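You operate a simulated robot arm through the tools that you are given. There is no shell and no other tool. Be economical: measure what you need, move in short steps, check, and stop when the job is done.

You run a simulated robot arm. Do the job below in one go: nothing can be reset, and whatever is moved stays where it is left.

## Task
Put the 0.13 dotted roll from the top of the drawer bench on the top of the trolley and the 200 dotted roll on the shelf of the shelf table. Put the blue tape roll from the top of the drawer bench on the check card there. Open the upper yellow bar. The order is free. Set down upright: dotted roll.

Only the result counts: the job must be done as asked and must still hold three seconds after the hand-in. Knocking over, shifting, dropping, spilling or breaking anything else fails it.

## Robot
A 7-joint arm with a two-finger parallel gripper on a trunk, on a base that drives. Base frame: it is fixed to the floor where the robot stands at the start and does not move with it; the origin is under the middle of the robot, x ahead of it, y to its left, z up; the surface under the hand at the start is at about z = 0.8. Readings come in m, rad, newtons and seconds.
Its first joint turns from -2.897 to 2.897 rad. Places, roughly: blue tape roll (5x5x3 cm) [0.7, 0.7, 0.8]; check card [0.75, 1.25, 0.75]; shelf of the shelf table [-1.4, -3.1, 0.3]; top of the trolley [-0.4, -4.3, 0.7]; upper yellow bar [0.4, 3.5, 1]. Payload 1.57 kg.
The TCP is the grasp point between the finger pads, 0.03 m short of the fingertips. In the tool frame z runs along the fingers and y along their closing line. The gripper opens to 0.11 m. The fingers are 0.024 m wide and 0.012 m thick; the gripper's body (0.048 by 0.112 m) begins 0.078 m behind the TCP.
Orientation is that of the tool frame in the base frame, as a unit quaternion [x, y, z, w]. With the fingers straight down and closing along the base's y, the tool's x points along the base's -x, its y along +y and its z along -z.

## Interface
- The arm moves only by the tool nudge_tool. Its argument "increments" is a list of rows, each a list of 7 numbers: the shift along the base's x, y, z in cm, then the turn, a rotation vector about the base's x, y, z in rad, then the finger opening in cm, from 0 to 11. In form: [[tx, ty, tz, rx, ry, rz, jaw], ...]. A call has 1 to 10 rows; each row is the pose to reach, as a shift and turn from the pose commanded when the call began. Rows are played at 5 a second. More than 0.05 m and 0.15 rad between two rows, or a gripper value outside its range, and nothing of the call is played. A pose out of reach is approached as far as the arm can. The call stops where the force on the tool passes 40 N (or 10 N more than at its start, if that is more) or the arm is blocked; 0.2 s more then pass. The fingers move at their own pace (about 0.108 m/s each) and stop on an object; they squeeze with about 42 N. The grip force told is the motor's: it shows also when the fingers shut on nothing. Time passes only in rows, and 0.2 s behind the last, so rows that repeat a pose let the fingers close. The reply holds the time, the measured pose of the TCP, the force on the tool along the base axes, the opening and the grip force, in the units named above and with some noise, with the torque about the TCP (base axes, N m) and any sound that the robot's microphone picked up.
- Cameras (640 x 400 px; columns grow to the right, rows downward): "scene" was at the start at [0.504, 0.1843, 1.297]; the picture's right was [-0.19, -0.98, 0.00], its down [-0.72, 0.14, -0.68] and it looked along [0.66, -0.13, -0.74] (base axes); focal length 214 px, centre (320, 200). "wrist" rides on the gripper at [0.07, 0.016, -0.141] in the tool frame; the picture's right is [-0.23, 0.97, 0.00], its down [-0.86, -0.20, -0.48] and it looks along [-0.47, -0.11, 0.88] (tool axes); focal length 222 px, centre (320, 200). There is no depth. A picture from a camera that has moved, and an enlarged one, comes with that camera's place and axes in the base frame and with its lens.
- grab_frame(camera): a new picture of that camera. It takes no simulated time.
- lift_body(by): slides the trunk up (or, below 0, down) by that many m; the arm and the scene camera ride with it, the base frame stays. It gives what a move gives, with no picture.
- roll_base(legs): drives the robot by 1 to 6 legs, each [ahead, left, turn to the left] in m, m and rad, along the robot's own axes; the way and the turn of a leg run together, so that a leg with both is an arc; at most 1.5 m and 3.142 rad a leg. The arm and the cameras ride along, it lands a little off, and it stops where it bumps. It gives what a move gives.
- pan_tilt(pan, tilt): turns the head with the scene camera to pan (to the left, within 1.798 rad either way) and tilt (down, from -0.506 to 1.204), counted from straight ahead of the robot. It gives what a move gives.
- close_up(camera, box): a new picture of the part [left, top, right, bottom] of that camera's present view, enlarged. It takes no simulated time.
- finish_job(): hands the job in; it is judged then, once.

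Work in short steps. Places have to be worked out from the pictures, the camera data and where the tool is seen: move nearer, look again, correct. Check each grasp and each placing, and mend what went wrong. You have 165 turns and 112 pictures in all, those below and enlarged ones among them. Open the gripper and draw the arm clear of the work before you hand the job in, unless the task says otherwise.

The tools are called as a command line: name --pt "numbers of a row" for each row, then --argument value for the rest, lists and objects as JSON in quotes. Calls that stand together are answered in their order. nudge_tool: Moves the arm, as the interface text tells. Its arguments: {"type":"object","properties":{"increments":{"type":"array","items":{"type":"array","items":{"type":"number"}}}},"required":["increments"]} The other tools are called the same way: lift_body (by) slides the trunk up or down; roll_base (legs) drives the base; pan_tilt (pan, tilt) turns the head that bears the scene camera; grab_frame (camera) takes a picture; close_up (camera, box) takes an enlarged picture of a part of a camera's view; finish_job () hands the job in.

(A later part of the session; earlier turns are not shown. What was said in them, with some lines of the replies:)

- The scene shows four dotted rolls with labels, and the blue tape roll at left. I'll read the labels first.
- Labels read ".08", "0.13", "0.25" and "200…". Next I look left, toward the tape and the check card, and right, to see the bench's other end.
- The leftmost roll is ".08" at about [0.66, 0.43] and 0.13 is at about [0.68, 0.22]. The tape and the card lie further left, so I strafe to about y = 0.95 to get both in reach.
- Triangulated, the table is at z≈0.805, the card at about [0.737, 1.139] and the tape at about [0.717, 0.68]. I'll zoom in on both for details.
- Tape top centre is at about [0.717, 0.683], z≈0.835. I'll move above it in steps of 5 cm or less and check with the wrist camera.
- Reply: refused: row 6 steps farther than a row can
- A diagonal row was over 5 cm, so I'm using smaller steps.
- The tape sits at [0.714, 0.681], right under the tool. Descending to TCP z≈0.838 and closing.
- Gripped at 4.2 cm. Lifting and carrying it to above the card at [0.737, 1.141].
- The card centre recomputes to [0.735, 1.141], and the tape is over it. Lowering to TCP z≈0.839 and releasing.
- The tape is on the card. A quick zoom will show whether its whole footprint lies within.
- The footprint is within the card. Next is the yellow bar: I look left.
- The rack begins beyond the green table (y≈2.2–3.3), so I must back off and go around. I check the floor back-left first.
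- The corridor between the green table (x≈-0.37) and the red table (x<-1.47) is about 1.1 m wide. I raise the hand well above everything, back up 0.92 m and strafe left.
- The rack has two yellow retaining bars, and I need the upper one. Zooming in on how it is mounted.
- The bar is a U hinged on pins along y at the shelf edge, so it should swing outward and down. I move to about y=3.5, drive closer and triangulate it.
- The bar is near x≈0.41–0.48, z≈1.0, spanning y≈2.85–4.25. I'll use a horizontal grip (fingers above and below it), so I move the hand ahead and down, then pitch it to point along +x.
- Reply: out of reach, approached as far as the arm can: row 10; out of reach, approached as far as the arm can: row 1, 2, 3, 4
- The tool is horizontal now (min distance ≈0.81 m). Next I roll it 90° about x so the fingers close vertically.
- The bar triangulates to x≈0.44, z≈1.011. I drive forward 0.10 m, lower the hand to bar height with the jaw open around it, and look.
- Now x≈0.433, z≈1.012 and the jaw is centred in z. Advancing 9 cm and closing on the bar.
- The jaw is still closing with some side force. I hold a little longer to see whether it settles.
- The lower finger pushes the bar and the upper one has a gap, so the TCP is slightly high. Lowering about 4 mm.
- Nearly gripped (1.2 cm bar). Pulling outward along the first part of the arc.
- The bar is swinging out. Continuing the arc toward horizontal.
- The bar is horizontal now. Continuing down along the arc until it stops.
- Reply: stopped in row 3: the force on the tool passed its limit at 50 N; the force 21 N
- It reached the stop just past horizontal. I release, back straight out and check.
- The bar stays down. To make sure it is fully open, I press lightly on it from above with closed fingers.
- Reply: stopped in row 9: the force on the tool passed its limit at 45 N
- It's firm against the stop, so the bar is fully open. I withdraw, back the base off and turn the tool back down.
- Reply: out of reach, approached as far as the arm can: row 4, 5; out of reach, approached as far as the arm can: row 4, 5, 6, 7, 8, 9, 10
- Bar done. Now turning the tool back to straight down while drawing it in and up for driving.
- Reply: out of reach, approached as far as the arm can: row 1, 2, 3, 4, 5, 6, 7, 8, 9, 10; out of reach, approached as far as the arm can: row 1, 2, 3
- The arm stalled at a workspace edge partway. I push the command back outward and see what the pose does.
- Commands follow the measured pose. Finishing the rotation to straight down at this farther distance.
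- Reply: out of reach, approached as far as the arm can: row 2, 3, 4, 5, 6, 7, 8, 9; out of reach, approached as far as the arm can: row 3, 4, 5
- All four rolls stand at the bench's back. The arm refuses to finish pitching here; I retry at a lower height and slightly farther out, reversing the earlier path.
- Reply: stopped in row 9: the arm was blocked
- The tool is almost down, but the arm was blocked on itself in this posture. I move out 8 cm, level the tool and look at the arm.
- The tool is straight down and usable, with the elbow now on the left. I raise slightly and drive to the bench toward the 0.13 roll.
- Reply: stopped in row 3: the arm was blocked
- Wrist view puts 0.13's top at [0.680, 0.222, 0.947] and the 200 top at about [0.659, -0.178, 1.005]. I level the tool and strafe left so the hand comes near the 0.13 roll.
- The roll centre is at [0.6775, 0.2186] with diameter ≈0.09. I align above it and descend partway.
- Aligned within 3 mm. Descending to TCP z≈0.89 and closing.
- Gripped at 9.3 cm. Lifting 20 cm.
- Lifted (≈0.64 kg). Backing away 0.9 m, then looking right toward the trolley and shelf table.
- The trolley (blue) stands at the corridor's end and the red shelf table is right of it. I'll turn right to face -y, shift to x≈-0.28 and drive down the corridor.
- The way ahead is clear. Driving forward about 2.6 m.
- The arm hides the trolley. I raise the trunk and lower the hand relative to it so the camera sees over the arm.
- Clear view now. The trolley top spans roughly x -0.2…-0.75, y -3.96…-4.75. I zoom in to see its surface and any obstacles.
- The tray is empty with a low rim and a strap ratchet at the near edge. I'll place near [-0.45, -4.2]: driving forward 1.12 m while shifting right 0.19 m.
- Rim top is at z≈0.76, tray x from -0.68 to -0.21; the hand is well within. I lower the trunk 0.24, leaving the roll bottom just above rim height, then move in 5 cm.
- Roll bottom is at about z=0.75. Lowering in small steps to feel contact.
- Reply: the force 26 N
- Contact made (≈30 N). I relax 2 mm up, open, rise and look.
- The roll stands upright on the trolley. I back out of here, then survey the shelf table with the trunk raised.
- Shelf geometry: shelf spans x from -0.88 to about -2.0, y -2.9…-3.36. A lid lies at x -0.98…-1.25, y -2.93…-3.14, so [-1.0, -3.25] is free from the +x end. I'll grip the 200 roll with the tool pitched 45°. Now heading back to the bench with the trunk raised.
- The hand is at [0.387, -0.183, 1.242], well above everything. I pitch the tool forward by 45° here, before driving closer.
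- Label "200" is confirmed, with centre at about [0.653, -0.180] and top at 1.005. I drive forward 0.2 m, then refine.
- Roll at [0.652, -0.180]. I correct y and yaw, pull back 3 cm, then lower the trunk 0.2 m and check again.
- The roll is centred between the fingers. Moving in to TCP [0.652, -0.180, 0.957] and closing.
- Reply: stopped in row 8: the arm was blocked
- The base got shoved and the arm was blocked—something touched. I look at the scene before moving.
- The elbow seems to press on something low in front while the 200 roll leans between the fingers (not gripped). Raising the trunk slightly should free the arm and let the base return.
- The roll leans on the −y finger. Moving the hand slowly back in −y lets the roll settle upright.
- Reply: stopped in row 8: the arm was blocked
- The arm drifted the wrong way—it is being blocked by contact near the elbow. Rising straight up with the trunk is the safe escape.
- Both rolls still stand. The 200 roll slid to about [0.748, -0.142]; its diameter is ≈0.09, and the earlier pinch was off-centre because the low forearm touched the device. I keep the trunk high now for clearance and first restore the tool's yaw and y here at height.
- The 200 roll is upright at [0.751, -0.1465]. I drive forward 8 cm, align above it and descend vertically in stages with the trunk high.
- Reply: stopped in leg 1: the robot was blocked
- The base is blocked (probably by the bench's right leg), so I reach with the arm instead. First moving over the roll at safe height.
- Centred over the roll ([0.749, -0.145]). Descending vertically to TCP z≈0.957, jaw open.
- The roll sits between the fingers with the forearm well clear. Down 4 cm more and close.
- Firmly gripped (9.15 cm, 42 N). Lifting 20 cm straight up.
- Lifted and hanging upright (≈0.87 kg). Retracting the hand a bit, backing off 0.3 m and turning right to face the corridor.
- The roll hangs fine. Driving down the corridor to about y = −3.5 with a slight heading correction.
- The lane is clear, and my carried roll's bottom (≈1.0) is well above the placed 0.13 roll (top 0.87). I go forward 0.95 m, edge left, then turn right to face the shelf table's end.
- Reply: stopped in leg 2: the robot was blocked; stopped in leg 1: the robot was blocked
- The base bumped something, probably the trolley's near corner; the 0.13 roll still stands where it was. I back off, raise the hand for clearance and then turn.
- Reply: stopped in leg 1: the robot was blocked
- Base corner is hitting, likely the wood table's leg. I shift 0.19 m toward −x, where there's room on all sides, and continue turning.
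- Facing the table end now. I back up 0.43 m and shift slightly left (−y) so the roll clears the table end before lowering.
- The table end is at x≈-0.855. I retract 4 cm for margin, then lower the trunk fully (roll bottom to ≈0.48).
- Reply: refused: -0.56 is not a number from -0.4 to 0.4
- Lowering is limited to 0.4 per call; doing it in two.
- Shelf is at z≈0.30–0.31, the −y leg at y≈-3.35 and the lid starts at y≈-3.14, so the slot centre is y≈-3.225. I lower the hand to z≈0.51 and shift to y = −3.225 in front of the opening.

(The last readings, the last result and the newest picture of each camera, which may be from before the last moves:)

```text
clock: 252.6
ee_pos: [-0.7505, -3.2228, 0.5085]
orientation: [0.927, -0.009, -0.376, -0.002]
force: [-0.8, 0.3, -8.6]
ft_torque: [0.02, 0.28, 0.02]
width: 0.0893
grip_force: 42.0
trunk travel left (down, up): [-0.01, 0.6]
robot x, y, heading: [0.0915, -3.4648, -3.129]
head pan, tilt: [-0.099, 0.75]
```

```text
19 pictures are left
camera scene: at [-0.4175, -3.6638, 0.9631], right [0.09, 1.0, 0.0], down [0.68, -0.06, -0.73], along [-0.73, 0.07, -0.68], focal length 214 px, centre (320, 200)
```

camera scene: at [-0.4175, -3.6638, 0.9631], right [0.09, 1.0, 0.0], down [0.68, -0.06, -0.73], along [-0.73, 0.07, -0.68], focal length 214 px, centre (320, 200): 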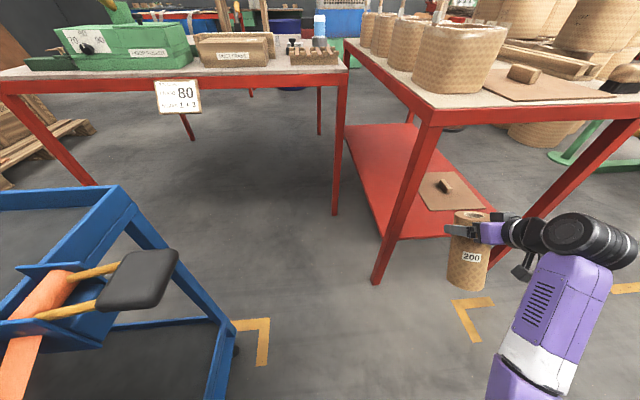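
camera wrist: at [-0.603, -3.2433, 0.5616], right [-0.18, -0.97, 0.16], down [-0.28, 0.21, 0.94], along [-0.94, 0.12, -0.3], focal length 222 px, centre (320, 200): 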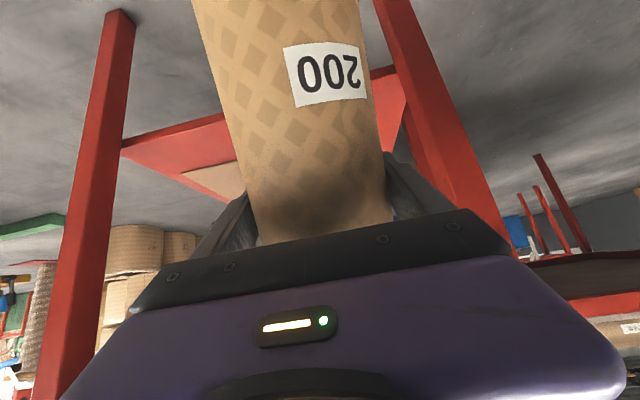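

The opening is clear: leg inner face y≈-3.347, lid corner near [-1.03, -3.148]. I insert by driving the base forward 0.22 m.

roll_base --legs '[[0.22, 0, 0]]'

grab_frame --camera "scene"

grab_frame --camera "wrist"

```text
clock: 254.3
ee_pos: [-0.9732, -3.2323, 0.5087]
orientation: [0.926, -0.006, -0.376, -0.001]
force: [0.5, -0.2, -8.1]
ft_torque: [-0.03, 0.25, 0.0]
width: 0.0893
grip_force: 42.0
trunk travel left (down, up): [-0.01, 0.6]
robot x, y, heading: [-0.129, -3.4701, -3.125]
head pan, tilt: [-0.099, 0.75]
```

```text
18 pictures are left
camera scene: at [-0.6368, -3.6702, 0.9631], right [0.08, 1.0, 0.0], down [0.68, -0.06, -0.73], along [-0.73, 0.06, -0.68], focal length 214 px, centre (320, 200)
```

scene: 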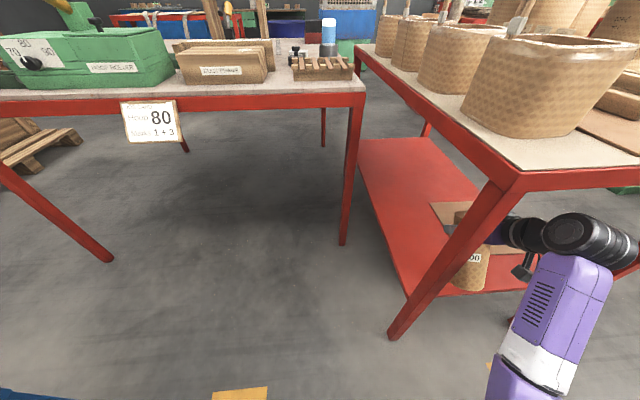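

```text
17 pictures are left
camera wrist: at [-0.8252, -3.2511, 0.5616], right [-0.17, -0.97, 0.16], down [-0.28, 0.21, 0.94], along [-0.95, 0.12, -0.3], focal length 222 px, centre (320, 200)
```

wrist: 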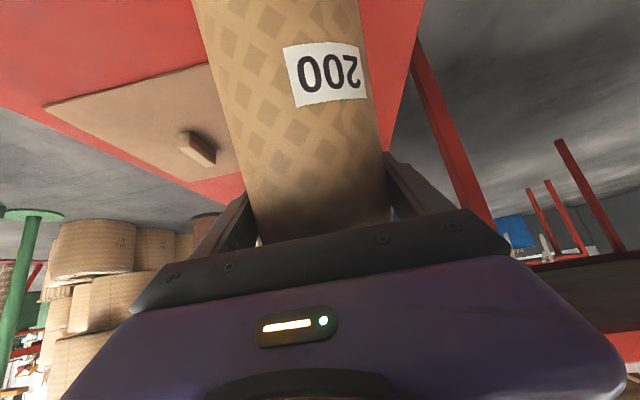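

Roll is over the shelf, about 4 cm clear of the lid and the shelf edge. Lowering gradually to contact.

nudge_tool --pt "0 0 -1.5 0 0 0 7" --pt "0 0 -3 0 0 0 7" --pt "0 0 -3.8 0 0 0 7" --pt "0 0 -4.2 0 0 0 7" --pt "0 0 -4.6 0 0 0 7"

```text
clock: 255.5
ee_pos: [-0.9737, -3.2329, 0.4619]
orientation: [0.926, -0.006, -0.377, -0.001]
force: [0.8, 0.3, -8.6]
ft_torque: [-0.01, 0.28, -0.02]
width: 0.0896
grip_force: 42.4
trunk travel left (down, up): [-0.01, 0.6]
robot x, y, heading: [-0.1278, -3.4724, -3.125]
head pan, tilt: [-0.099, 0.75]
```

No contact yet (bottom ≈0.311). Continuing in 3 mm steps.

nudge_tool --pt "0 0 -0.3 0 0 0 7" --pt "0 0 -0.6 0 0 0 7" --pt "0 0 -0.9 0 0 0 7" --pt "0 0 -1.2 0 0 0 7"

```text
clock: 256.5
ee_pos: [-0.9763, -3.2314, 0.4568]
orientation: [0.924, -0.005, -0.382, -0.003]
force: [-7.9, 0.1, 33.5]
ft_torque: [-0.2, -0.37, -0.06]
width: 0.0894
grip_force: 42.6
trunk travel left (down, up): [-0.01, 0.6]
robot x, y, heading: [-0.1283, -3.4682, -3.123]
head pan, tilt: [-0.099, 0.75]
```

Contact. I relax 5 mm upward, open, and back the tool off along its own axis.

nudge_tool --pt "0 0 0.4 0 0 0 7" --pt "0 0 0.5 0 0 0 7" --pt "0 0 0.5 0 0 0 9.5" --pt "0 0 0.5 0 0 0 11" --pt "0 0 0.5 0 0 0 11"

grab_frame --camera "wrist"

```text
clock: 257.7
ee_pos: [-0.9741, -3.2309, 0.4551]
orientation: [0.927, -0.005, -0.376, 0.0]
force: [-0.3, 0.2, 0.1]
ft_torque: [-0.01, -0.02, -0.02]
width: 0.1099
grip_force: 0.0
trunk travel left (down, up): [-0.01, 0.6]
robot x, y, heading: [-0.1301, -3.4693, -3.127]
head pan, tilt: [-0.099, 0.75]
```

```text
16 pictures are left
camera wrist: at [-0.8242, -3.2507, 0.5088], right [-0.17, -0.97, 0.16], down [-0.28, 0.21, 0.94], along [-0.94, 0.12, -0.31], focal length 222 px, centre (320, 200)
```

wrist: 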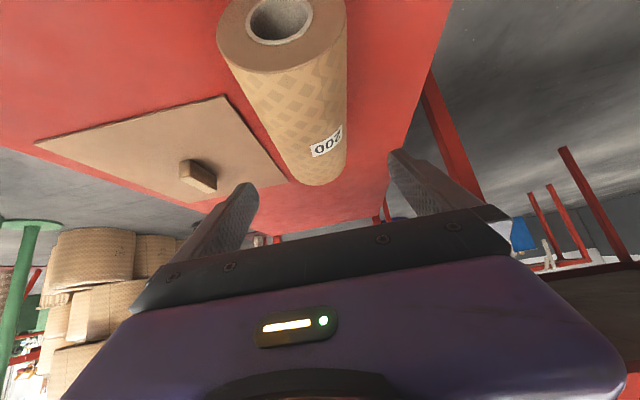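

The roll toppled away from me on release: it now lies on the shelf along −x, bottom end toward me at x≈-0.923, axis y≈-3.23, and nothing else was touched. Plan: slide the open fingers along the tool axis to straddle it past its middle (TCP [-1.06, -3.228, 0.368]), grip, then raise its top by pitching and pivoting on its bottom edge.

nudge_tool --pt "-2 0.1 -2 0 0 0 11" --pt "-4 0.2 -4 0 0 0 11" --pt "-6 0.3 -6 0 0 0 11" --pt "-7.5 0.3 -7.5 0 0 0 11" --pt "-8.6 0.3 -8.6 0 0 0 11" --pt "-8.6 0.3 -8.6 0 0 0 11"

grab_frame --camera "wrist"

```text
clock: 259.1
ee_pos: [-1.0619, -3.2287, 0.3703]
orientation: [0.926, -0.006, -0.377, -0.001]
force: [0.1, 0.3, 0.3]
ft_torque: [-0.01, 0.01, -0.03]
width: 0.11
grip_force: 0.0
trunk travel left (down, up): [-0.01, 0.6]
robot x, y, heading: [-0.1328, -3.4695, -3.127]
head pan, tilt: [-0.099, 0.75]
```

```text
15 pictures are left
camera wrist: at [-0.9122, -3.2478, 0.4228], right [-0.17, -0.97, 0.16], down [-0.28, 0.2, 0.94], along [-0.95, 0.12, -0.3], focal length 222 px, centre (320, 200)
```

wrist: 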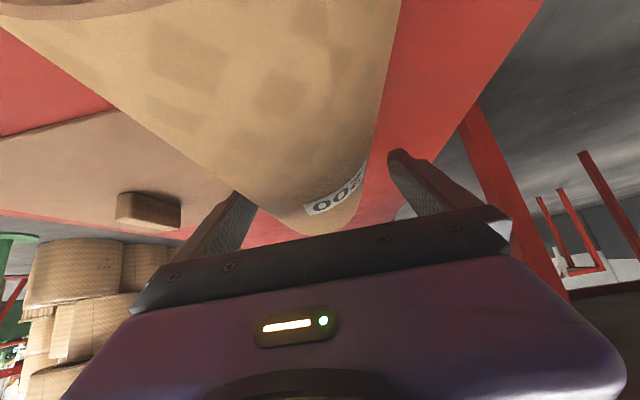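

The fingers straddle the roll. Closing.

nudge_tool --pt "0 0 0 0 0 0 9" --pt "0 0 0 0 0 0 7" --pt "0 0 0 0 0 0 7" --pt "0 0 0 0 0 0 7"

```text
clock: 260.1
ee_pos: [-1.0604, -3.2286, 0.37]
orientation: [0.926, -0.005, -0.377, 0.0]
force: [-2.2, 3.4, 1.6]
ft_torque: [0.22, 0.23, 0.01]
width: 0.0896
grip_force: 41.6
trunk travel left (down, up): [-0.01, 0.6]
robot x, y, heading: [-0.1296, -3.4692, -3.127]
head pan, tilt: [-0.099, 0.75]
```

Gripped. Now I lift slightly and pitch the tool toward horizontal by 0.52 rad, raising the roll's top while shifting it a little deeper.

nudge_tool --pt "0 0 1.2 0 0 0 7" --pt "0 0 2.9 0 0.13 0 7" --pt "-0.5 0 4.5 0 0.26 0 7" --pt "-1 0 5.9 0 0.39 0 7" --pt "-2 0 7.2 0 0.52 0 7" --pt "-2 0 7.2 0 0.52 0 7"

grab_frame --camera "scene"

grab_frame --camera "wrist"

```text
clock: 261.5
ee_pos: [-1.081, -3.2304, 0.442]
orientation: [0.798, -0.006, -0.602, 0.001]
force: [0.5, -0.5, -8.7]
ft_torque: [0.0, 0.16, -0.01]
width: 0.0896
grip_force: 42.1
trunk travel left (down, up): [-0.01, 0.6]
robot x, y, heading: [-0.1273, -3.4709, -3.126]
head pan, tilt: [-0.099, 0.75]
```

```text
14 pictures are left
camera scene: at [-0.6368, -3.6702, 0.9631], right [0.08, 1.0, 0.0], down [0.68, -0.06, -0.73], along [-0.73, 0.06, -0.68], focal length 214 px, centre (320, 200)
```

scene: 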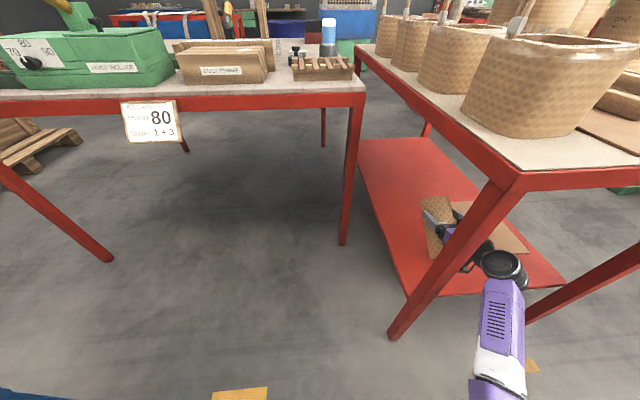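

```text
13 pictures are left
camera wrist: at [-0.9246, -3.2492, 0.4152], right [-0.07, -0.97, 0.23], down [0.23, 0.21, 0.95], along [-0.97, 0.12, 0.21], focal length 222 px, centre (320, 200)
```

wrist: 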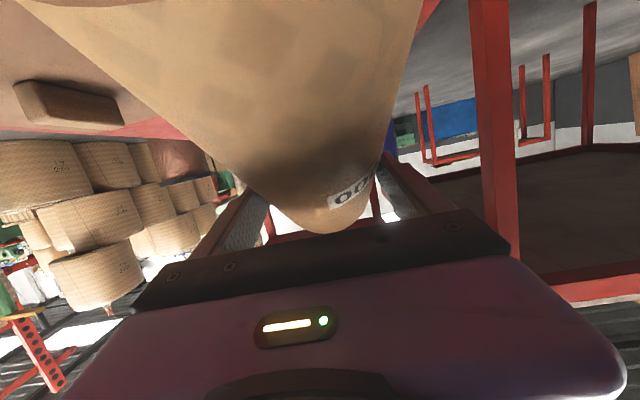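

The roll is tilted about 30° up and held well. I pitch the tool on to horizontal (another 0.27 rad), rotating about the roll's bottom edge.

nudge_tool --pt "0.7 0 0.5 0 0.07 0 7" --pt "1.4 0 1 0 0.135 0 7" --pt "2.1 0 1.5 0 0.2 0 7" --pt "2.8 0 1.8 0 0.265 0 7" --pt "2.8 0 1.8 0 0.265 0 7"

```text
clock: 262.7
ee_pos: [-1.052, -3.2298, 0.4593]
orientation: [0.712, -0.006, -0.703, 0.0]
force: [-0.7, 0.3, -8.6]
ft_torque: [0.03, 0.06, 0.0]
width: 0.0898
grip_force: 42.3
trunk travel left (down, up): [-0.01, 0.6]
robot x, y, heading: [-0.1263, -3.4687, -3.125]
head pan, tilt: [-0.099, 0.75]
```

Tool is horizontal with the roll at 45°. I move 3 cm deeper, set its bottom edge on the shelf with light pressure, then start the arc so it pivots up in the pads.

nudge_tool --pt "-1.5 0 0 0 0 0 7" --pt "-3 0 -0.6 0 0 0 7" --pt "-3 0 -1.3 0 0 0 7" --pt "-1.8 0 -1.0 0 0 0 7" --pt "-0.6 0 -0.7 0 0 0 7" --pt "0.6 0 -0.55 0 0 0 7" --pt "1.7 0 -0.45 0 0 0 7"

grab_frame --camera "wrist"

close_up --camera "scene" --box '[380, 160, 540, 260]'

```text
clock: 264.3
ee_pos: [-1.0347, -3.2293, 0.4543]
orientation: [0.712, -0.005, -0.702, 0.002]
force: [-1.1, 0.7, -8.6]
ft_torque: [0.05, 0.04, 0.02]
width: 0.0895
grip_force: 41.9
trunk travel left (down, up): [-0.01, 0.6]
robot x, y, heading: [-0.1318, -3.4708, -3.122]
head pan, tilt: [-0.099, 0.75]
```

```text
12 pictures are left
camera wrist: at [-0.892, -3.248, 0.3877], right [-0.01, -0.97, 0.24], down [0.47, 0.21, 0.86], along [-0.88, 0.12, 0.45], focal length 222 px, centre (320, 200)
```

wrist: 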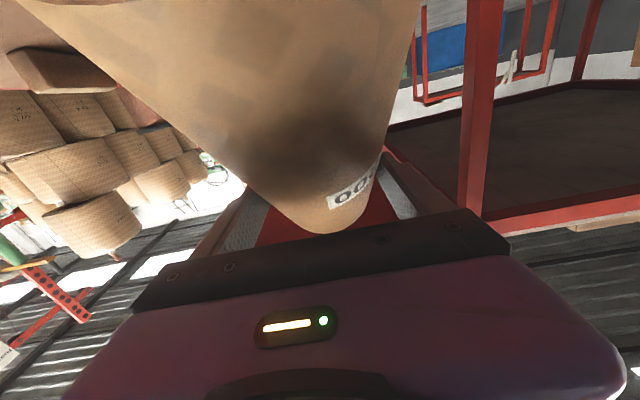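

```text
4.00 times, centred on (460, 210) of scene
camera zoom: at [-0.6368, -3.6702, 0.9631], right [0.08, 1.0, 0.0], down [0.68, -0.06, -0.73], along [-0.73, 0.06, -0.68], focal length 858 px, centre (-240, 160)
```

zoom: 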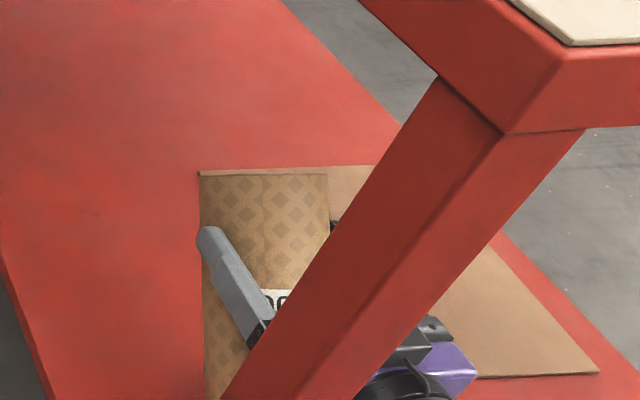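

No shelf contact yet: the grip is nearer the roll's middle than assumed (bottom ≈3 cm above shelf). I go back deeper 3 cm and lower until contact.

nudge_tool --pt "-1.5 0 -0.5 0 0 0 7" --pt "-3 0 -1 0 0 0 7" --pt "-3 0 -1.5 0 0 0 7" --pt "-3 0 -2 0 0 0 7" --pt "-3 0 -2.4 0 0 0 7" --pt "-3 0 -2.8 0 0 0 7"

```text
clock: 265.7
ee_pos: [-1.0648, -3.2299, 0.4282]
orientation: [0.711, -0.005, -0.703, 0.002]
force: [-12.0, -1.9, 20.3]
ft_torque: [-0.47, -0.19, -0.21]
width: 0.0887
grip_force: 41.9
trunk travel left (down, up): [-0.01, 0.6]
robot x, y, heading: [-0.126, -3.4694, -3.124]
head pan, tilt: [-0.099, 0.75]
```

Contact made (~29 N). Now the arc about the bottom edge, keeping light pressure, so the roll pivots upright.

nudge_tool --pt "1 0 0.15 0 0 0 7" --pt "2.1 0 0.3 0 0 0 7" --pt "3.1 0 0.35 0 0 0 7" --pt "4 0 0.35 0 0 0 7" --pt "5 0 0.25 0 0 0 7" --pt "5.9 0 0.1 0 0 0 7" --pt "6.8 0 -0.15 0 0 0 7"

grab_frame --camera "scene"

```text
clock: 267.3
ee_pos: [-0.9993, -3.2301, 0.429]
orientation: [0.71, -0.005, -0.704, 0.002]
force: [-9.4, 0.0, 16.6]
ft_torque: [-0.14, -0.16, -0.1]
width: 0.0888
grip_force: 42.1
trunk travel left (down, up): [-0.01, 0.6]
robot x, y, heading: [-0.1304, -3.4706, -3.126]
head pan, tilt: [-0.099, 0.75]
```

```text
10 pictures are left
camera scene: at [-0.6364, -3.6704, 0.9636], right [0.08, 1.0, 0.0], down [0.68, -0.06, -0.73], along [-0.73, 0.06, -0.68], focal length 214 px, centre (320, 200)
```

scene: 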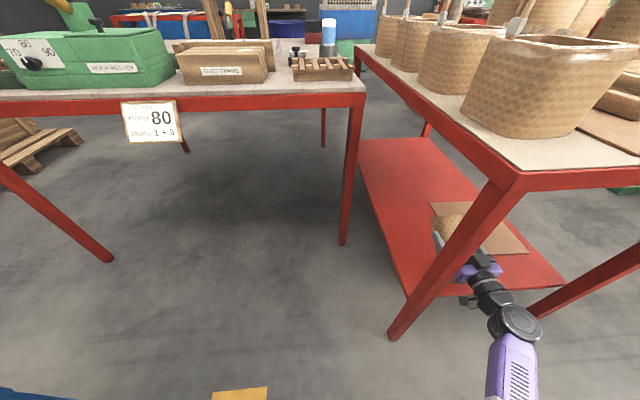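

close_up --camera "scene" --box '[415, 180, 511, 240]'

grab_frame --camera "wrist"

```text
6.67 times, centred on (463, 210) of scene
camera zoom: at [-0.6364, -3.6704, 0.9636], right [0.08, 1.0, 0.0], down [0.68, -0.06, -0.73], along [-0.73, 0.06, -0.68], focal length 1430 px, centre (-633, 133)
```

zoom: 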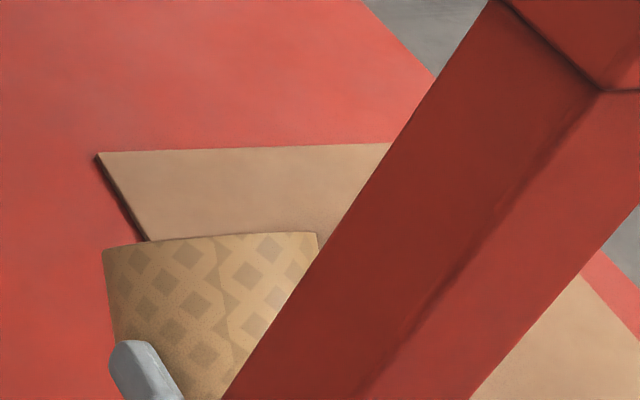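

```text
8 pictures are left
camera wrist: at [-0.8561, -3.2479, 0.3606], right [-0.01, -0.97, 0.24], down [0.47, 0.2, 0.86], along [-0.88, 0.12, 0.46], focal length 222 px, centre (320, 200)
```

wrist: 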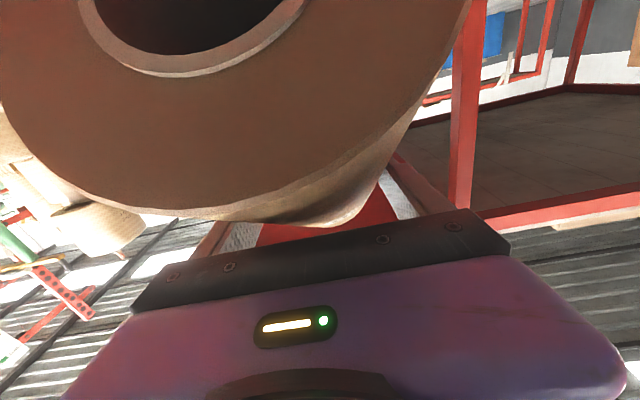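

The pressing rotated the roll back to ~38° since its bottom edge lay behind the grip point. Better: lay it flat, regrip near its bottom end with a steeper tool, so pitching carries it past the balance angle. First lift, pitch back 0.66 rad and lay it down.

nudge_tool --pt "-0.5 0 2.5 0 0 0 7" --pt "-1 0 3 0 -0.13 0 7" --pt "-1.5 0 2 0 -0.26 0 7" --pt "-2 0 0.5 0 -0.39 0 7" --pt "-2.5 0 -1 0 -0.52 0 7" --pt "-2.5 0 -2.5 0 -0.65 0 7" --pt "-2.5 0 -2.5 0 -0.65 0 7"

grab_frame --camera "wrist"

```text
clock: 268.9
ee_pos: [-1.0218, -3.2284, 0.4003]
orientation: [0.899, -0.005, -0.438, 0.0]
force: [-0.6, -0.1, -8.0]
ft_torque: [0.0, 0.24, -0.03]
width: 0.0887
grip_force: 41.6
trunk travel left (down, up): [-0.01, 0.6]
robot x, y, heading: [-0.1296, -3.4716, -3.13]
head pan, tilt: [-0.099, 0.75]
```

```text
7 pictures are left
camera wrist: at [-0.8677, -3.2474, 0.4339], right [-0.15, -0.97, 0.18], down [-0.15, 0.21, 0.97], along [-0.98, 0.12, -0.18], focal length 222 px, centre (320, 200)
```

wrist: 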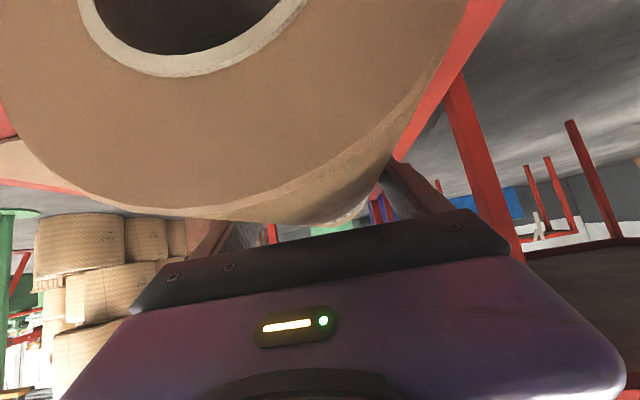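

The roll is about horizontal again. Lowering to the shelf gently.

nudge_tool --pt "0 0 -0.8 0 0 0 7" --pt "0 0 -1.4 0 0 0 7" --pt "0 0 -1.9 0 0 0 7" --pt "0 0 -2.4 0 0 0 7" --pt "0 0 -2.9 0 0 0 7" --pt "0 0 -3.3 0 0 0 7"

```text
clock: 270.3
ee_pos: [-1.0212, -3.2291, 0.3676]
orientation: [0.899, -0.005, -0.438, 0.0]
force: [0.5, -0.4, -5.9]
ft_torque: [0.01, 0.33, 0.02]
width: 0.0887
grip_force: 42.1
trunk travel left (down, up): [-0.01, 0.6]
robot x, y, heading: [-0.1323, -3.4728, -3.129]
head pan, tilt: [-0.099, 0.75]
```

Light contact. Lower 3 mm more, open, and back off along the tool axis, then steepen the tool to about 35° from vertical.

nudge_tool --pt "0 0 -0.3 0 0 0 7" --pt "0 0 -0.3 0 0 0 9" --pt "0 0 -0.3 0 0 0 11" --pt "0 0 -0.3 0 0 0 11" --pt "2 0 1.6 0 0 0 11" --pt "4.5 0 4 0 0 0 11" --pt "6.5 0 6.5 0 0 0 11" --pt "7 0 8.5 0 -0.1 0 11" --pt "7 0 9 0 -0.2 0 11" --pt "7 0 9 0 -0.29 0 11"

grab_frame --camera "wrist"

```text
clock: 272.5
ee_pos: [-0.9511, -3.2289, 0.4604]
orientation: [0.953, -0.006, -0.303, -0.001]
force: [-0.3, -0.5, -0.4]
ft_torque: [-0.03, -0.01, -0.01]
width: 0.1103
grip_force: 0.0
trunk travel left (down, up): [-0.01, 0.6]
robot x, y, heading: [-0.1303, -3.4713, -3.126]
head pan, tilt: [-0.099, 0.75]
```

```text
6 pictures are left
camera wrist: at [-0.8121, -3.2479, 0.5349], right [-0.2, -0.97, 0.13], down [-0.42, 0.21, 0.88], along [-0.89, 0.12, -0.45], focal length 222 px, centre (320, 200)
```

wrist: 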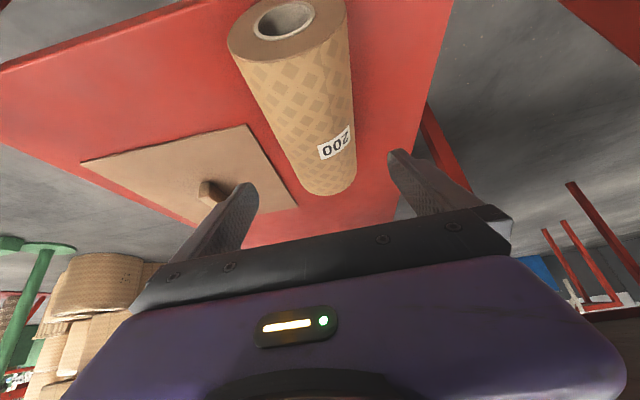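

The roll lies at y≈-3.23 with its bottom end at x≈-0.90. I descend to grip it 6 cm from the bottom end with the tool at 30° from vertical.

nudge_tool --pt "-0.5 -0.1 -2 0 -0.05 0 11" --pt "-0.9 -0.1 -4.5 0 -0.09 0 11" --pt "-0.9 -0.1 -7 0 -0.09 0 11" --pt "-0.9 -0.1 -9 0 -0.09 0 11" --pt "-0.9 -0.1 -10.3 0 -0.09 0 11" --pt "-0.9 -0.1 -10.3 0 -0.09 0 9" --pt "-0.9 -0.1 -10.3 0 -0.09 0 7" --pt "-0.9 -0.1 -10.3 0 -0.09 0 7" --pt "-0.9 -0.1 -10.3 0 -0.09 0 7"

```text
clock: 274.5
ee_pos: [-0.9611, -3.2302, 0.3558]
orientation: [0.965, -0.006, -0.261, -0.001]
force: [-0.5, 2.9, -0.1]
ft_torque: [0.14, 0.74, -0.38]
width: 0.0885
grip_force: 41.8
trunk travel left (down, up): [-0.01, 0.6]
robot x, y, heading: [-0.1291, -3.4681, -3.121]
head pan, tilt: [-0.099, 0.75]
```

Gripped near the bottom end. Lifting 1 cm and pitching the tool up by 1.04 rad (to horizontal), keeping the bottom edge just above the shelf.

nudge_tool --pt "0 0 1 0 0 0 7" --pt "0 0 1.8 0 0.13 0 7" --pt "-0.3 0 2.5 0 0.26 0 7" --pt "-0.6 0 3 0 0.39 0 7" --pt "-1 0 3.5 0 0.52 0 7" --pt "-1.4 0 3.8 0 0.65 0 7" --pt "-1.8 0 4 0 0.78 0 7" --pt "-2.2 0 4 0 0.91 0 7" --pt "-2.5 0 3.9 0 1.04 0 7" --pt "-2.5 0 3.9 0 1.04 0 7"

grab_frame --camera "wrist"

```text
clock: 276.7
ee_pos: [-0.9866, -3.2301, 0.3921]
orientation: [0.709, -0.005, -0.706, 0.001]
force: [1.0, 0.0, -8.4]
ft_torque: [-0.02, -0.21, -0.01]
width: 0.0887
grip_force: 41.8
trunk travel left (down, up): [-0.01, 0.6]
robot x, y, heading: [-0.1321, -3.4704, -3.128]
head pan, tilt: [-0.099, 0.75]
```

```text
5 pictures are left
camera wrist: at [-0.8441, -3.2489, 0.3242], right [-0.01, -0.97, 0.24], down [0.48, 0.2, 0.86], along [-0.88, 0.12, 0.46], focal length 222 px, centre (320, 200)
```

wrist: 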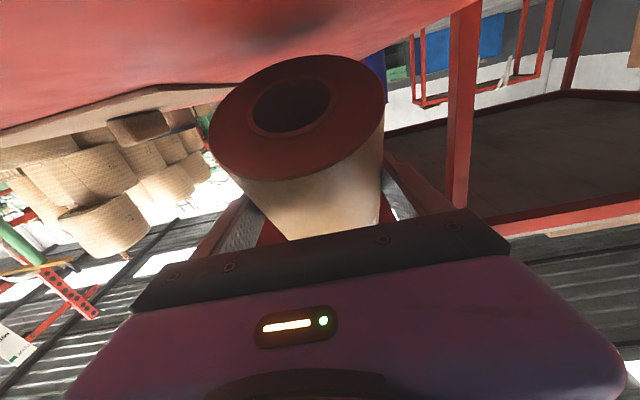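

The roll is up at about 60°, bottom edge about 1 cm over the shelf. Now touching down and following the righting arc with light pressure.

nudge_tool --pt "0 0 -0.5 0 0 0 7" --pt "0 0 -1 0 0 0 7" --pt "0.6 0 -1.2 0 0 0 7" --pt "1.2 0 -1.4 0 0 0 7" --pt "1.9 0 -1.65 0 0 0 7" --pt "2.5 0 -2 0 0 0 7"

grab_frame --camera "wrist"

```text
clock: 278.1
ee_pos: [-0.9626, -3.2295, 0.3796]
orientation: [-0.705, 0.005, 0.709, 0.0]
force: [-1.9, 1.1, 34.2]
ft_torque: [0.27, 0.94, -0.05]
width: 0.0886
grip_force: 42.0
trunk travel left (down, up): [-0.01, 0.6]
robot x, y, heading: [-0.1307, -3.4706, -3.129]
head pan, tilt: [-0.099, 0.75]
```

```text
4 pictures are left
camera wrist: at [-0.8212, -3.2481, 0.3095], right [0.0, -0.97, 0.23], down [0.48, 0.2, 0.85], along [-0.87, 0.12, 0.47], focal length 222 px, centre (320, 200)
```

wrist: 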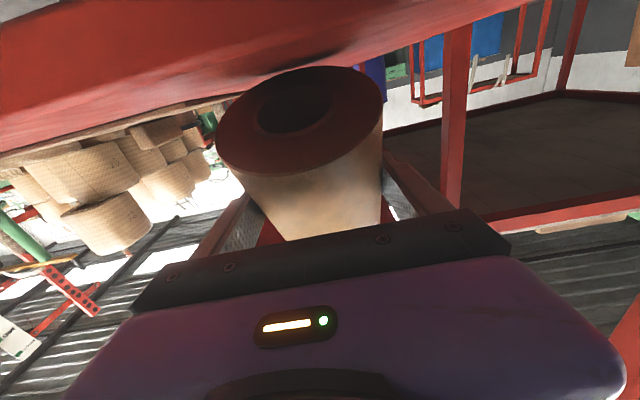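

It is rotating up (pads slip at ~0.9 N·m). Continuing the arc gradually.

nudge_tool --pt "0.5 0 0 0 0 0 7" --pt "1 0 0 0 0 0 7" --pt "1.4 0 -0.1 0 0 0 7" --pt "1.8 0 -0.3 0 0 0 7" --pt "2 0 -0.5 0 0 0 7" --pt "2 0 -0.7 0 0 0 7"

```text
clock: 279.5
ee_pos: [-0.9423, -3.2326, 0.3704]
orientation: [-0.706, 0.005, 0.708, -0.002]
force: [7.7, -4.8, 31.0]
ft_torque: [-0.07, 0.78, 0.16]
width: 0.0889
grip_force: 42.6
trunk travel left (down, up): [-0.01, 0.6]
robot x, y, heading: [-0.1345, -3.4711, -3.125]
head pan, tilt: [-0.099, 0.75]
```

Now near upright (est. 84°). Pressing slightly more to seat the base flat.

nudge_tool --pt "0 0 -0.2 0 0 0 7" --pt "0 0 -0.4 0 0 0 7" --pt "0 0 -0.6 0 0 0 7" --pt "0 0 -0.6 0 0 0 7"

grab_frame --camera "wrist"

```text
clock: 280.5
ee_pos: [-0.9413, -3.2294, 0.3652]
orientation: [-0.706, 0.005, 0.708, -0.001]
force: [9.1, -3.6, 32.7]
ft_torque: [0.0, 0.89, 0.12]
width: 0.0889
grip_force: 41.7
trunk travel left (down, up): [-0.01, 0.6]
robot x, y, heading: [-0.1334, -3.4729, -3.129]
head pan, tilt: [-0.099, 0.75]
```

```text
3 pictures are left
camera wrist: at [-0.8001, -3.2485, 0.2947], right [0.0, -0.97, 0.23], down [0.48, 0.2, 0.85], along [-0.88, 0.12, 0.47], focal length 222 px, centre (320, 200)
```

wrist: 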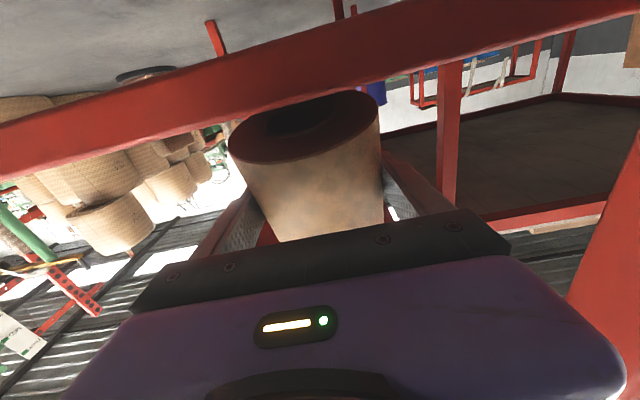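

The base front still seems ~10° raised. Pressing further down in small steps until the force surges (flat).

nudge_tool --pt "0 0 -0.25 0 0 0 7" --pt "0 0 -0.5 0 0 0 7" --pt "0 0 -0.75 0 0 0 7" --pt "0 0 -1.0 0 0 0 7" --pt "0 0 -1.0 0 0 0 7"

```text
clock: 281.7
ee_pos: [-0.9407, -3.228, 0.3524]
orientation: [0.707, -0.006, -0.707, 0.001]
force: [14.6, 1.6, 27.7]
ft_torque: [0.32, 0.58, -0.18]
width: 0.0885
grip_force: 42.4
trunk travel left (down, up): [-0.01, 0.6]
robot x, y, heading: [-0.1332, -3.4723, -3.126]
head pan, tilt: [-0.099, 0.75]
```

grab_frame --camera "wrist"

```text
2 pictures are left
camera wrist: at [-0.7991, -3.2476, 0.284], right [-0.01, -0.97, 0.23], down [0.48, 0.2, 0.85], along [-0.88, 0.12, 0.46], focal length 222 px, centre (320, 200)
```

wrist: 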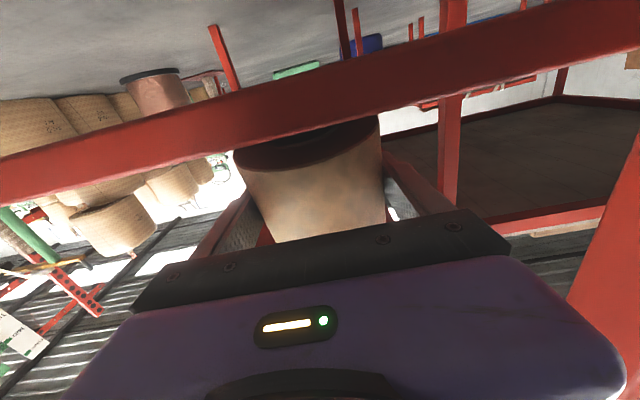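

Now only a sliver of the base is seen: about 4° left. One more small press, then I'll read forces to relax properly.

nudge_tool --pt "0 0 -0.2 0 0 0 7" --pt "0 0 -0.35 0 0 0 7" --pt "0 0 -0.35 0 0 0 7"

```text
clock: 282.5
ee_pos: [-0.9409, -3.2298, 0.3486]
orientation: [0.707, -0.006, -0.707, 0.002]
force: [11.5, 6.6, 26.0]
ft_torque: [0.58, 0.84, -0.39]
width: 0.0892
grip_force: 42.3
trunk travel left (down, up): [-0.01, 0.6]
robot x, y, heading: [-0.1305, -3.472, -3.127]
head pan, tilt: [-0.099, 0.75]
```

The pads now slide along the roll at ~35 N, so the base should be flat. I relax the pressure by 3 mm and check the force before opening.

nudge_tool --pt "0.05 0 0.15 0 0 0 7" --pt "0.1 0 0.3 0 0 0 7" --pt "0.1 0 0.3 0 0 0 7"

```text
clock: 283.3
ee_pos: [-0.9413, -3.2323, 0.3492]
orientation: [0.709, -0.005, -0.705, 0.002]
force: [-6.2, 3.0, 7.8]
ft_torque: [0.32, 0.88, -0.1]
width: 0.0888
grip_force: 42.0
trunk travel left (down, up): [-0.01, 0.6]
robot x, y, heading: [-0.1319, -3.4708, -3.12]
head pan, tilt: [-0.099, 0.75]
```

Some torque remains. I ease the pose a little more along it, then open slowly in small increments.

nudge_tool --pt "-0.05 0 0.08 0 0.015 0 7" --pt "-0.05 0 0.15 0 0.03 0 7" --pt "-0.05 0 0.15 0 0.03 0 7"

```text
clock: 284.1
ee_pos: [-0.9403, -3.232, 0.3494]
orientation: [-0.7, 0.005, 0.715, -0.002]
force: [-0.3, -0.6, -8.7]
ft_torque: [0.02, -0.12, 0.02]
width: 0.0889
grip_force: 42.3
trunk travel left (down, up): [-0.01, 0.6]
robot x, y, heading: [-0.131, -3.4676, -3.128]
head pan, tilt: [-0.099, 0.75]
```

The roll is now just carried, freely. The torque sign said contact was still at its far edge, so I rotate the tool 0.05 rad further in the righting sense and lightly touch down to read the torque.

nudge_tool --pt "0 0 0.1 0 0.05 0 7" --pt "0 0 -0.1 0 0.05 0 7" --pt "0 0 -0.25 0 0.05 0 7" --pt "0 0 -0.25 0 0.05 0 7"

```text
clock: 285.1
ee_pos: [-0.9401, -3.2309, 0.3488]
orientation: [-0.68, 0.006, 0.733, -0.001]
force: [0.2, 0.6, -9.3]
ft_torque: [0.0, -0.05, 0.0]
width: 0.0888
grip_force: 41.9
trunk travel left (down, up): [-0.01, 0.6]
robot x, y, heading: [-0.1309, -3.469, -3.129]
head pan, tilt: [-0.099, 0.75]
```

Still free. Lowering by small steps to contact.

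nudge_tool --pt "0 0 -0.15 0 0 0 7" --pt "0 0 -0.3 0 0 0 7" --pt "0 0 -0.3 0 0 0 7"

```text
clock: 285.9
ee_pos: [-0.9396, -3.2313, 0.3459]
orientation: [-0.679, 0.005, 0.734, -0.002]
force: [1.2, -0.8, -6.0]
ft_torque: [0.04, 0.02, -0.01]
width: 0.0888
grip_force: 42.1
trunk travel left (down, up): [-0.01, 0.6]
robot x, y, heading: [-0.1318, -3.4666, -3.125]
head pan, tilt: [-0.099, 0.75]
```

nudge_tool --pt "0 0 -0.15 0 0 0 7" --pt "0 0 -0.25 0 0 0 7" --pt "0 0 -0.25 0 0 0 7"

close_up --camera "wrist" --box '[190, 80, 430, 230]'

```text
clock: 286.7
ee_pos: [-0.9404, -3.2293, 0.3459]
orientation: [-0.678, 0.005, 0.735, -0.001]
force: [3.1, -3.9, 7.4]
ft_torque: [-0.06, 0.51, 0.18]
width: 0.0887
grip_force: 42.0
trunk travel left (down, up): [-0.01, 0.6]
robot x, y, heading: [-0.1267, -3.4659, -3.125]
head pan, tilt: [-0.099, 0.75]
```

```text
2.67 times, centred on (310, 155) of wrist
camera zoom: at [-0.8053, -3.2484, 0.2654], right [0.01, -0.97, 0.24], down [0.55, 0.21, 0.81], along [-0.84, 0.12, 0.53], focal length 592 px, centre (347, 320)
```

zoom: 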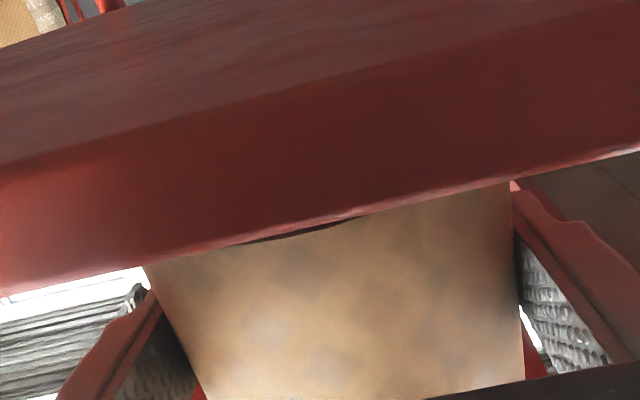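

The roll is nearly flat but its front sits right at the shelf's edge (x≈-0.90). I lift 6 mm, move 3 cm deeper, add a 0.05 rad righting rotation and touch down again.

nudge_tool --pt "0 0 0.8 0 0 0 7" --pt "-1.5 0 1 0 0.03 0 7" --pt "-3 0 1 0 0.05 0 7" --pt "-3 0 0.7 0 0.05 0 7" --pt "-3 0 0.5 0 0.05 0 7" --pt "-3 0 0.3 0 0.05 0 7" --pt "-3 0 0.1 0 0.05 0 7" --pt "-3 0 0.1 0 0.05 0 7"

```text
clock: 288.5
ee_pos: [-0.9714, -3.2306, 0.345]
orientation: [-0.661, 0.005, 0.751, -0.002]
force: [-0.4, -0.8, -5.7]
ft_torque: [0.06, -0.18, -0.07]
width: 0.0886
grip_force: 42.1
trunk travel left (down, up): [-0.01, 0.6]
robot x, y, heading: [-0.1314, -3.4693, -3.126]
head pan, tilt: [-0.099, 0.75]
```

The torque flipped sign: contact is now at the near edge, so upright lies in between. I rotate back 0.025 rad and touch again.

nudge_tool --pt "0 0 0.3 0 -0.025 0 7" --pt "0 0 0.1 0 -0.025 0 7" --pt "0 0 -0.05 0 -0.025 0 7" --pt "0 0 -0.15 0 -0.025 0 7" --pt "0 0 -0.15 0 -0.025 0 7"

```text
clock: 289.7
ee_pos: [-0.9725, -3.2298, 0.3456]
orientation: [-0.669, 0.004, 0.743, -0.002]
force: [2.7, -1.8, 2.8]
ft_torque: [0.17, 0.36, 0.06]
width: 0.0888
grip_force: 41.8
trunk travel left (down, up): [-0.01, 0.6]
robot x, y, heading: [-0.1337, -3.4717, -3.125]
head pan, tilt: [-0.099, 0.75]
```

Within about 1° of flat now. Easing the remaining load by 1 mm, then opening slowly.

nudge_tool --pt "0 0 0.08 0 0.008 0 7" --pt "0 0 0.08 0 0.008 0 7"

```text
clock: 290.3
ee_pos: [-0.9696, -3.2298, 0.3449]
orientation: [-0.668, 0.005, 0.744, -0.001]
force: [2.1, -4.7, 3.0]
ft_torque: [0.21, 0.23, 0.06]
width: 0.0886
grip_force: 41.7
trunk travel left (down, up): [-0.01, 0.6]
robot x, y, heading: [-0.1273, -3.4678, -3.123]
head pan, tilt: [-0.099, 0.75]
```

Loads are small. Opening in small increments.

nudge_tool --pt "0 0 0 0 0 0 9" --pt "0 0 0 0 0 0 9.3" --pt "0 0 0 0 0 0 9.7" --pt "0 0 0 0 0 0 10.2" --pt "0 0 0 0 0 0 10.6" --pt "0 0 0 0 0 0 11" --pt "0 0 0 0 0 0 11"

grab_frame --camera "scene"

```text
clock: 291.9
ee_pos: [-0.9703, -3.2297, 0.343]
orientation: [-0.668, 0.005, 0.745, -0.002]
force: [-0.1, 0.3, -0.1]
ft_torque: [0.0, 0.01, -0.02]
width: 0.1101
grip_force: 0.0
trunk travel left (down, up): [-0.01, 0.6]
robot x, y, heading: [-0.1301, -3.4698, -3.125]
head pan, tilt: [-0.099, 0.75]
```

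```text
0 pictures are left
camera scene: at [-0.6366, -3.6703, 0.9632], right [0.08, 1.0, 0.0], down [0.68, -0.06, -0.73], along [-0.73, 0.06, -0.68], focal length 214 px, centre (320, 200)
```

scene: 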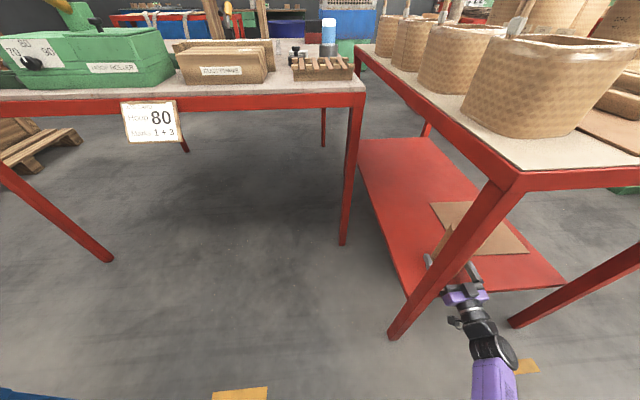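

No pictures remain, but this last one agrees with an upright roll: it is hidden behind the leg exactly where a standing roll projects, and nothing lies on the shelf to the left. I withdraw carefully along the finger direction.

nudge_tool --pt "1 0 -0.1 0 0 0 11" --pt "2 0 -0.2 0 0 0 11" --pt "3 0 -0.3 0 0 0 11" --pt "4 0 -0.4 0 0 0 11"

```text
clock: 292.9
ee_pos: [-0.931, -3.2309, 0.3391]
orientation: [-0.668, 0.005, 0.744, -0.002]
force: [-0.4, -0.5, 0.2]
ft_torque: [0.0, -0.01, -0.04]
width: 0.1099
grip_force: 0.0
trunk travel left (down, up): [-0.01, 0.6]
robot x, y, heading: [-0.1301, -3.4717, -3.123]
head pan, tilt: [-0.099, 0.75]
```

No contact. Continuing back with the arm, then the base.

nudge_tool --pt "1 0 0 0 0 0 11" --pt "2 0 0 0 0 0 11" --pt "3 0 0 0 0 0 11"

roll_base --legs '[[-0.2, 0, 0]]'

```text
clock: 293.7
ee_pos: [-0.9026, -3.2299, 0.34]
orientation: [-0.667, 0.004, 0.745, -0.003]
force: [0.3, 0.8, -1.2]
ft_torque: [0.03, 0.0, 0.04]
width: 0.1102
grip_force: 0.0
trunk travel left (down, up): [-0.01, 0.6]
robot x, y, heading: [-0.1291, -3.4702, -3.125]
head pan, tilt: [-0.099, 0.75]
```

```text
clock: 295.2
ee_pos: [-0.7029, -3.2279, 0.3405]
orientation: [-0.668, 0.006, 0.744, -0.001]
force: [-0.8, -0.6, -0.1]
ft_torque: [-0.01, 0.03, 0.03]
width: 0.1098
grip_force: 0.1
trunk travel left (down, up): [-0.01, 0.6]
robot x, y, heading: [0.0717, -3.4663, -3.128]
head pan, tilt: [-0.099, 0.75]
```

The fingers are open and about 15 cm clear of the table, with no contact felt while withdrawing. All parts are done, so I hand in.

finish_job

```text
The job is handed in.
```

I handed the job in with all four parts done. I couldn't get a clear view of the 200 roll on the shelf at the end, because I had no pictures left.

- **Blue tape:** it sits within the edges of the check card on the drawer bench.
- **Upper yellow bar:** it is swung down firmly against its stop.
- **0.13 roll:** it stands upright on the top of the trolley.
- **200 roll:** it should be standing upright on the shelf. It toppled onto the shelf when I first let go, so I stood it up again there. The last picture fits a standing roll, mostly hidden behind a table leg, and I felt no contact when I backed the gripper away.

**Bumps:** the base touched the bench leg, the trolley's near corner and probably a leg of the wooden table. The arm also pressed against something on the bench, most likely the clear-covered device. Where I could compare pictures, I saw nothing shifted or knocked over. I did not check the wooden table afterwards.
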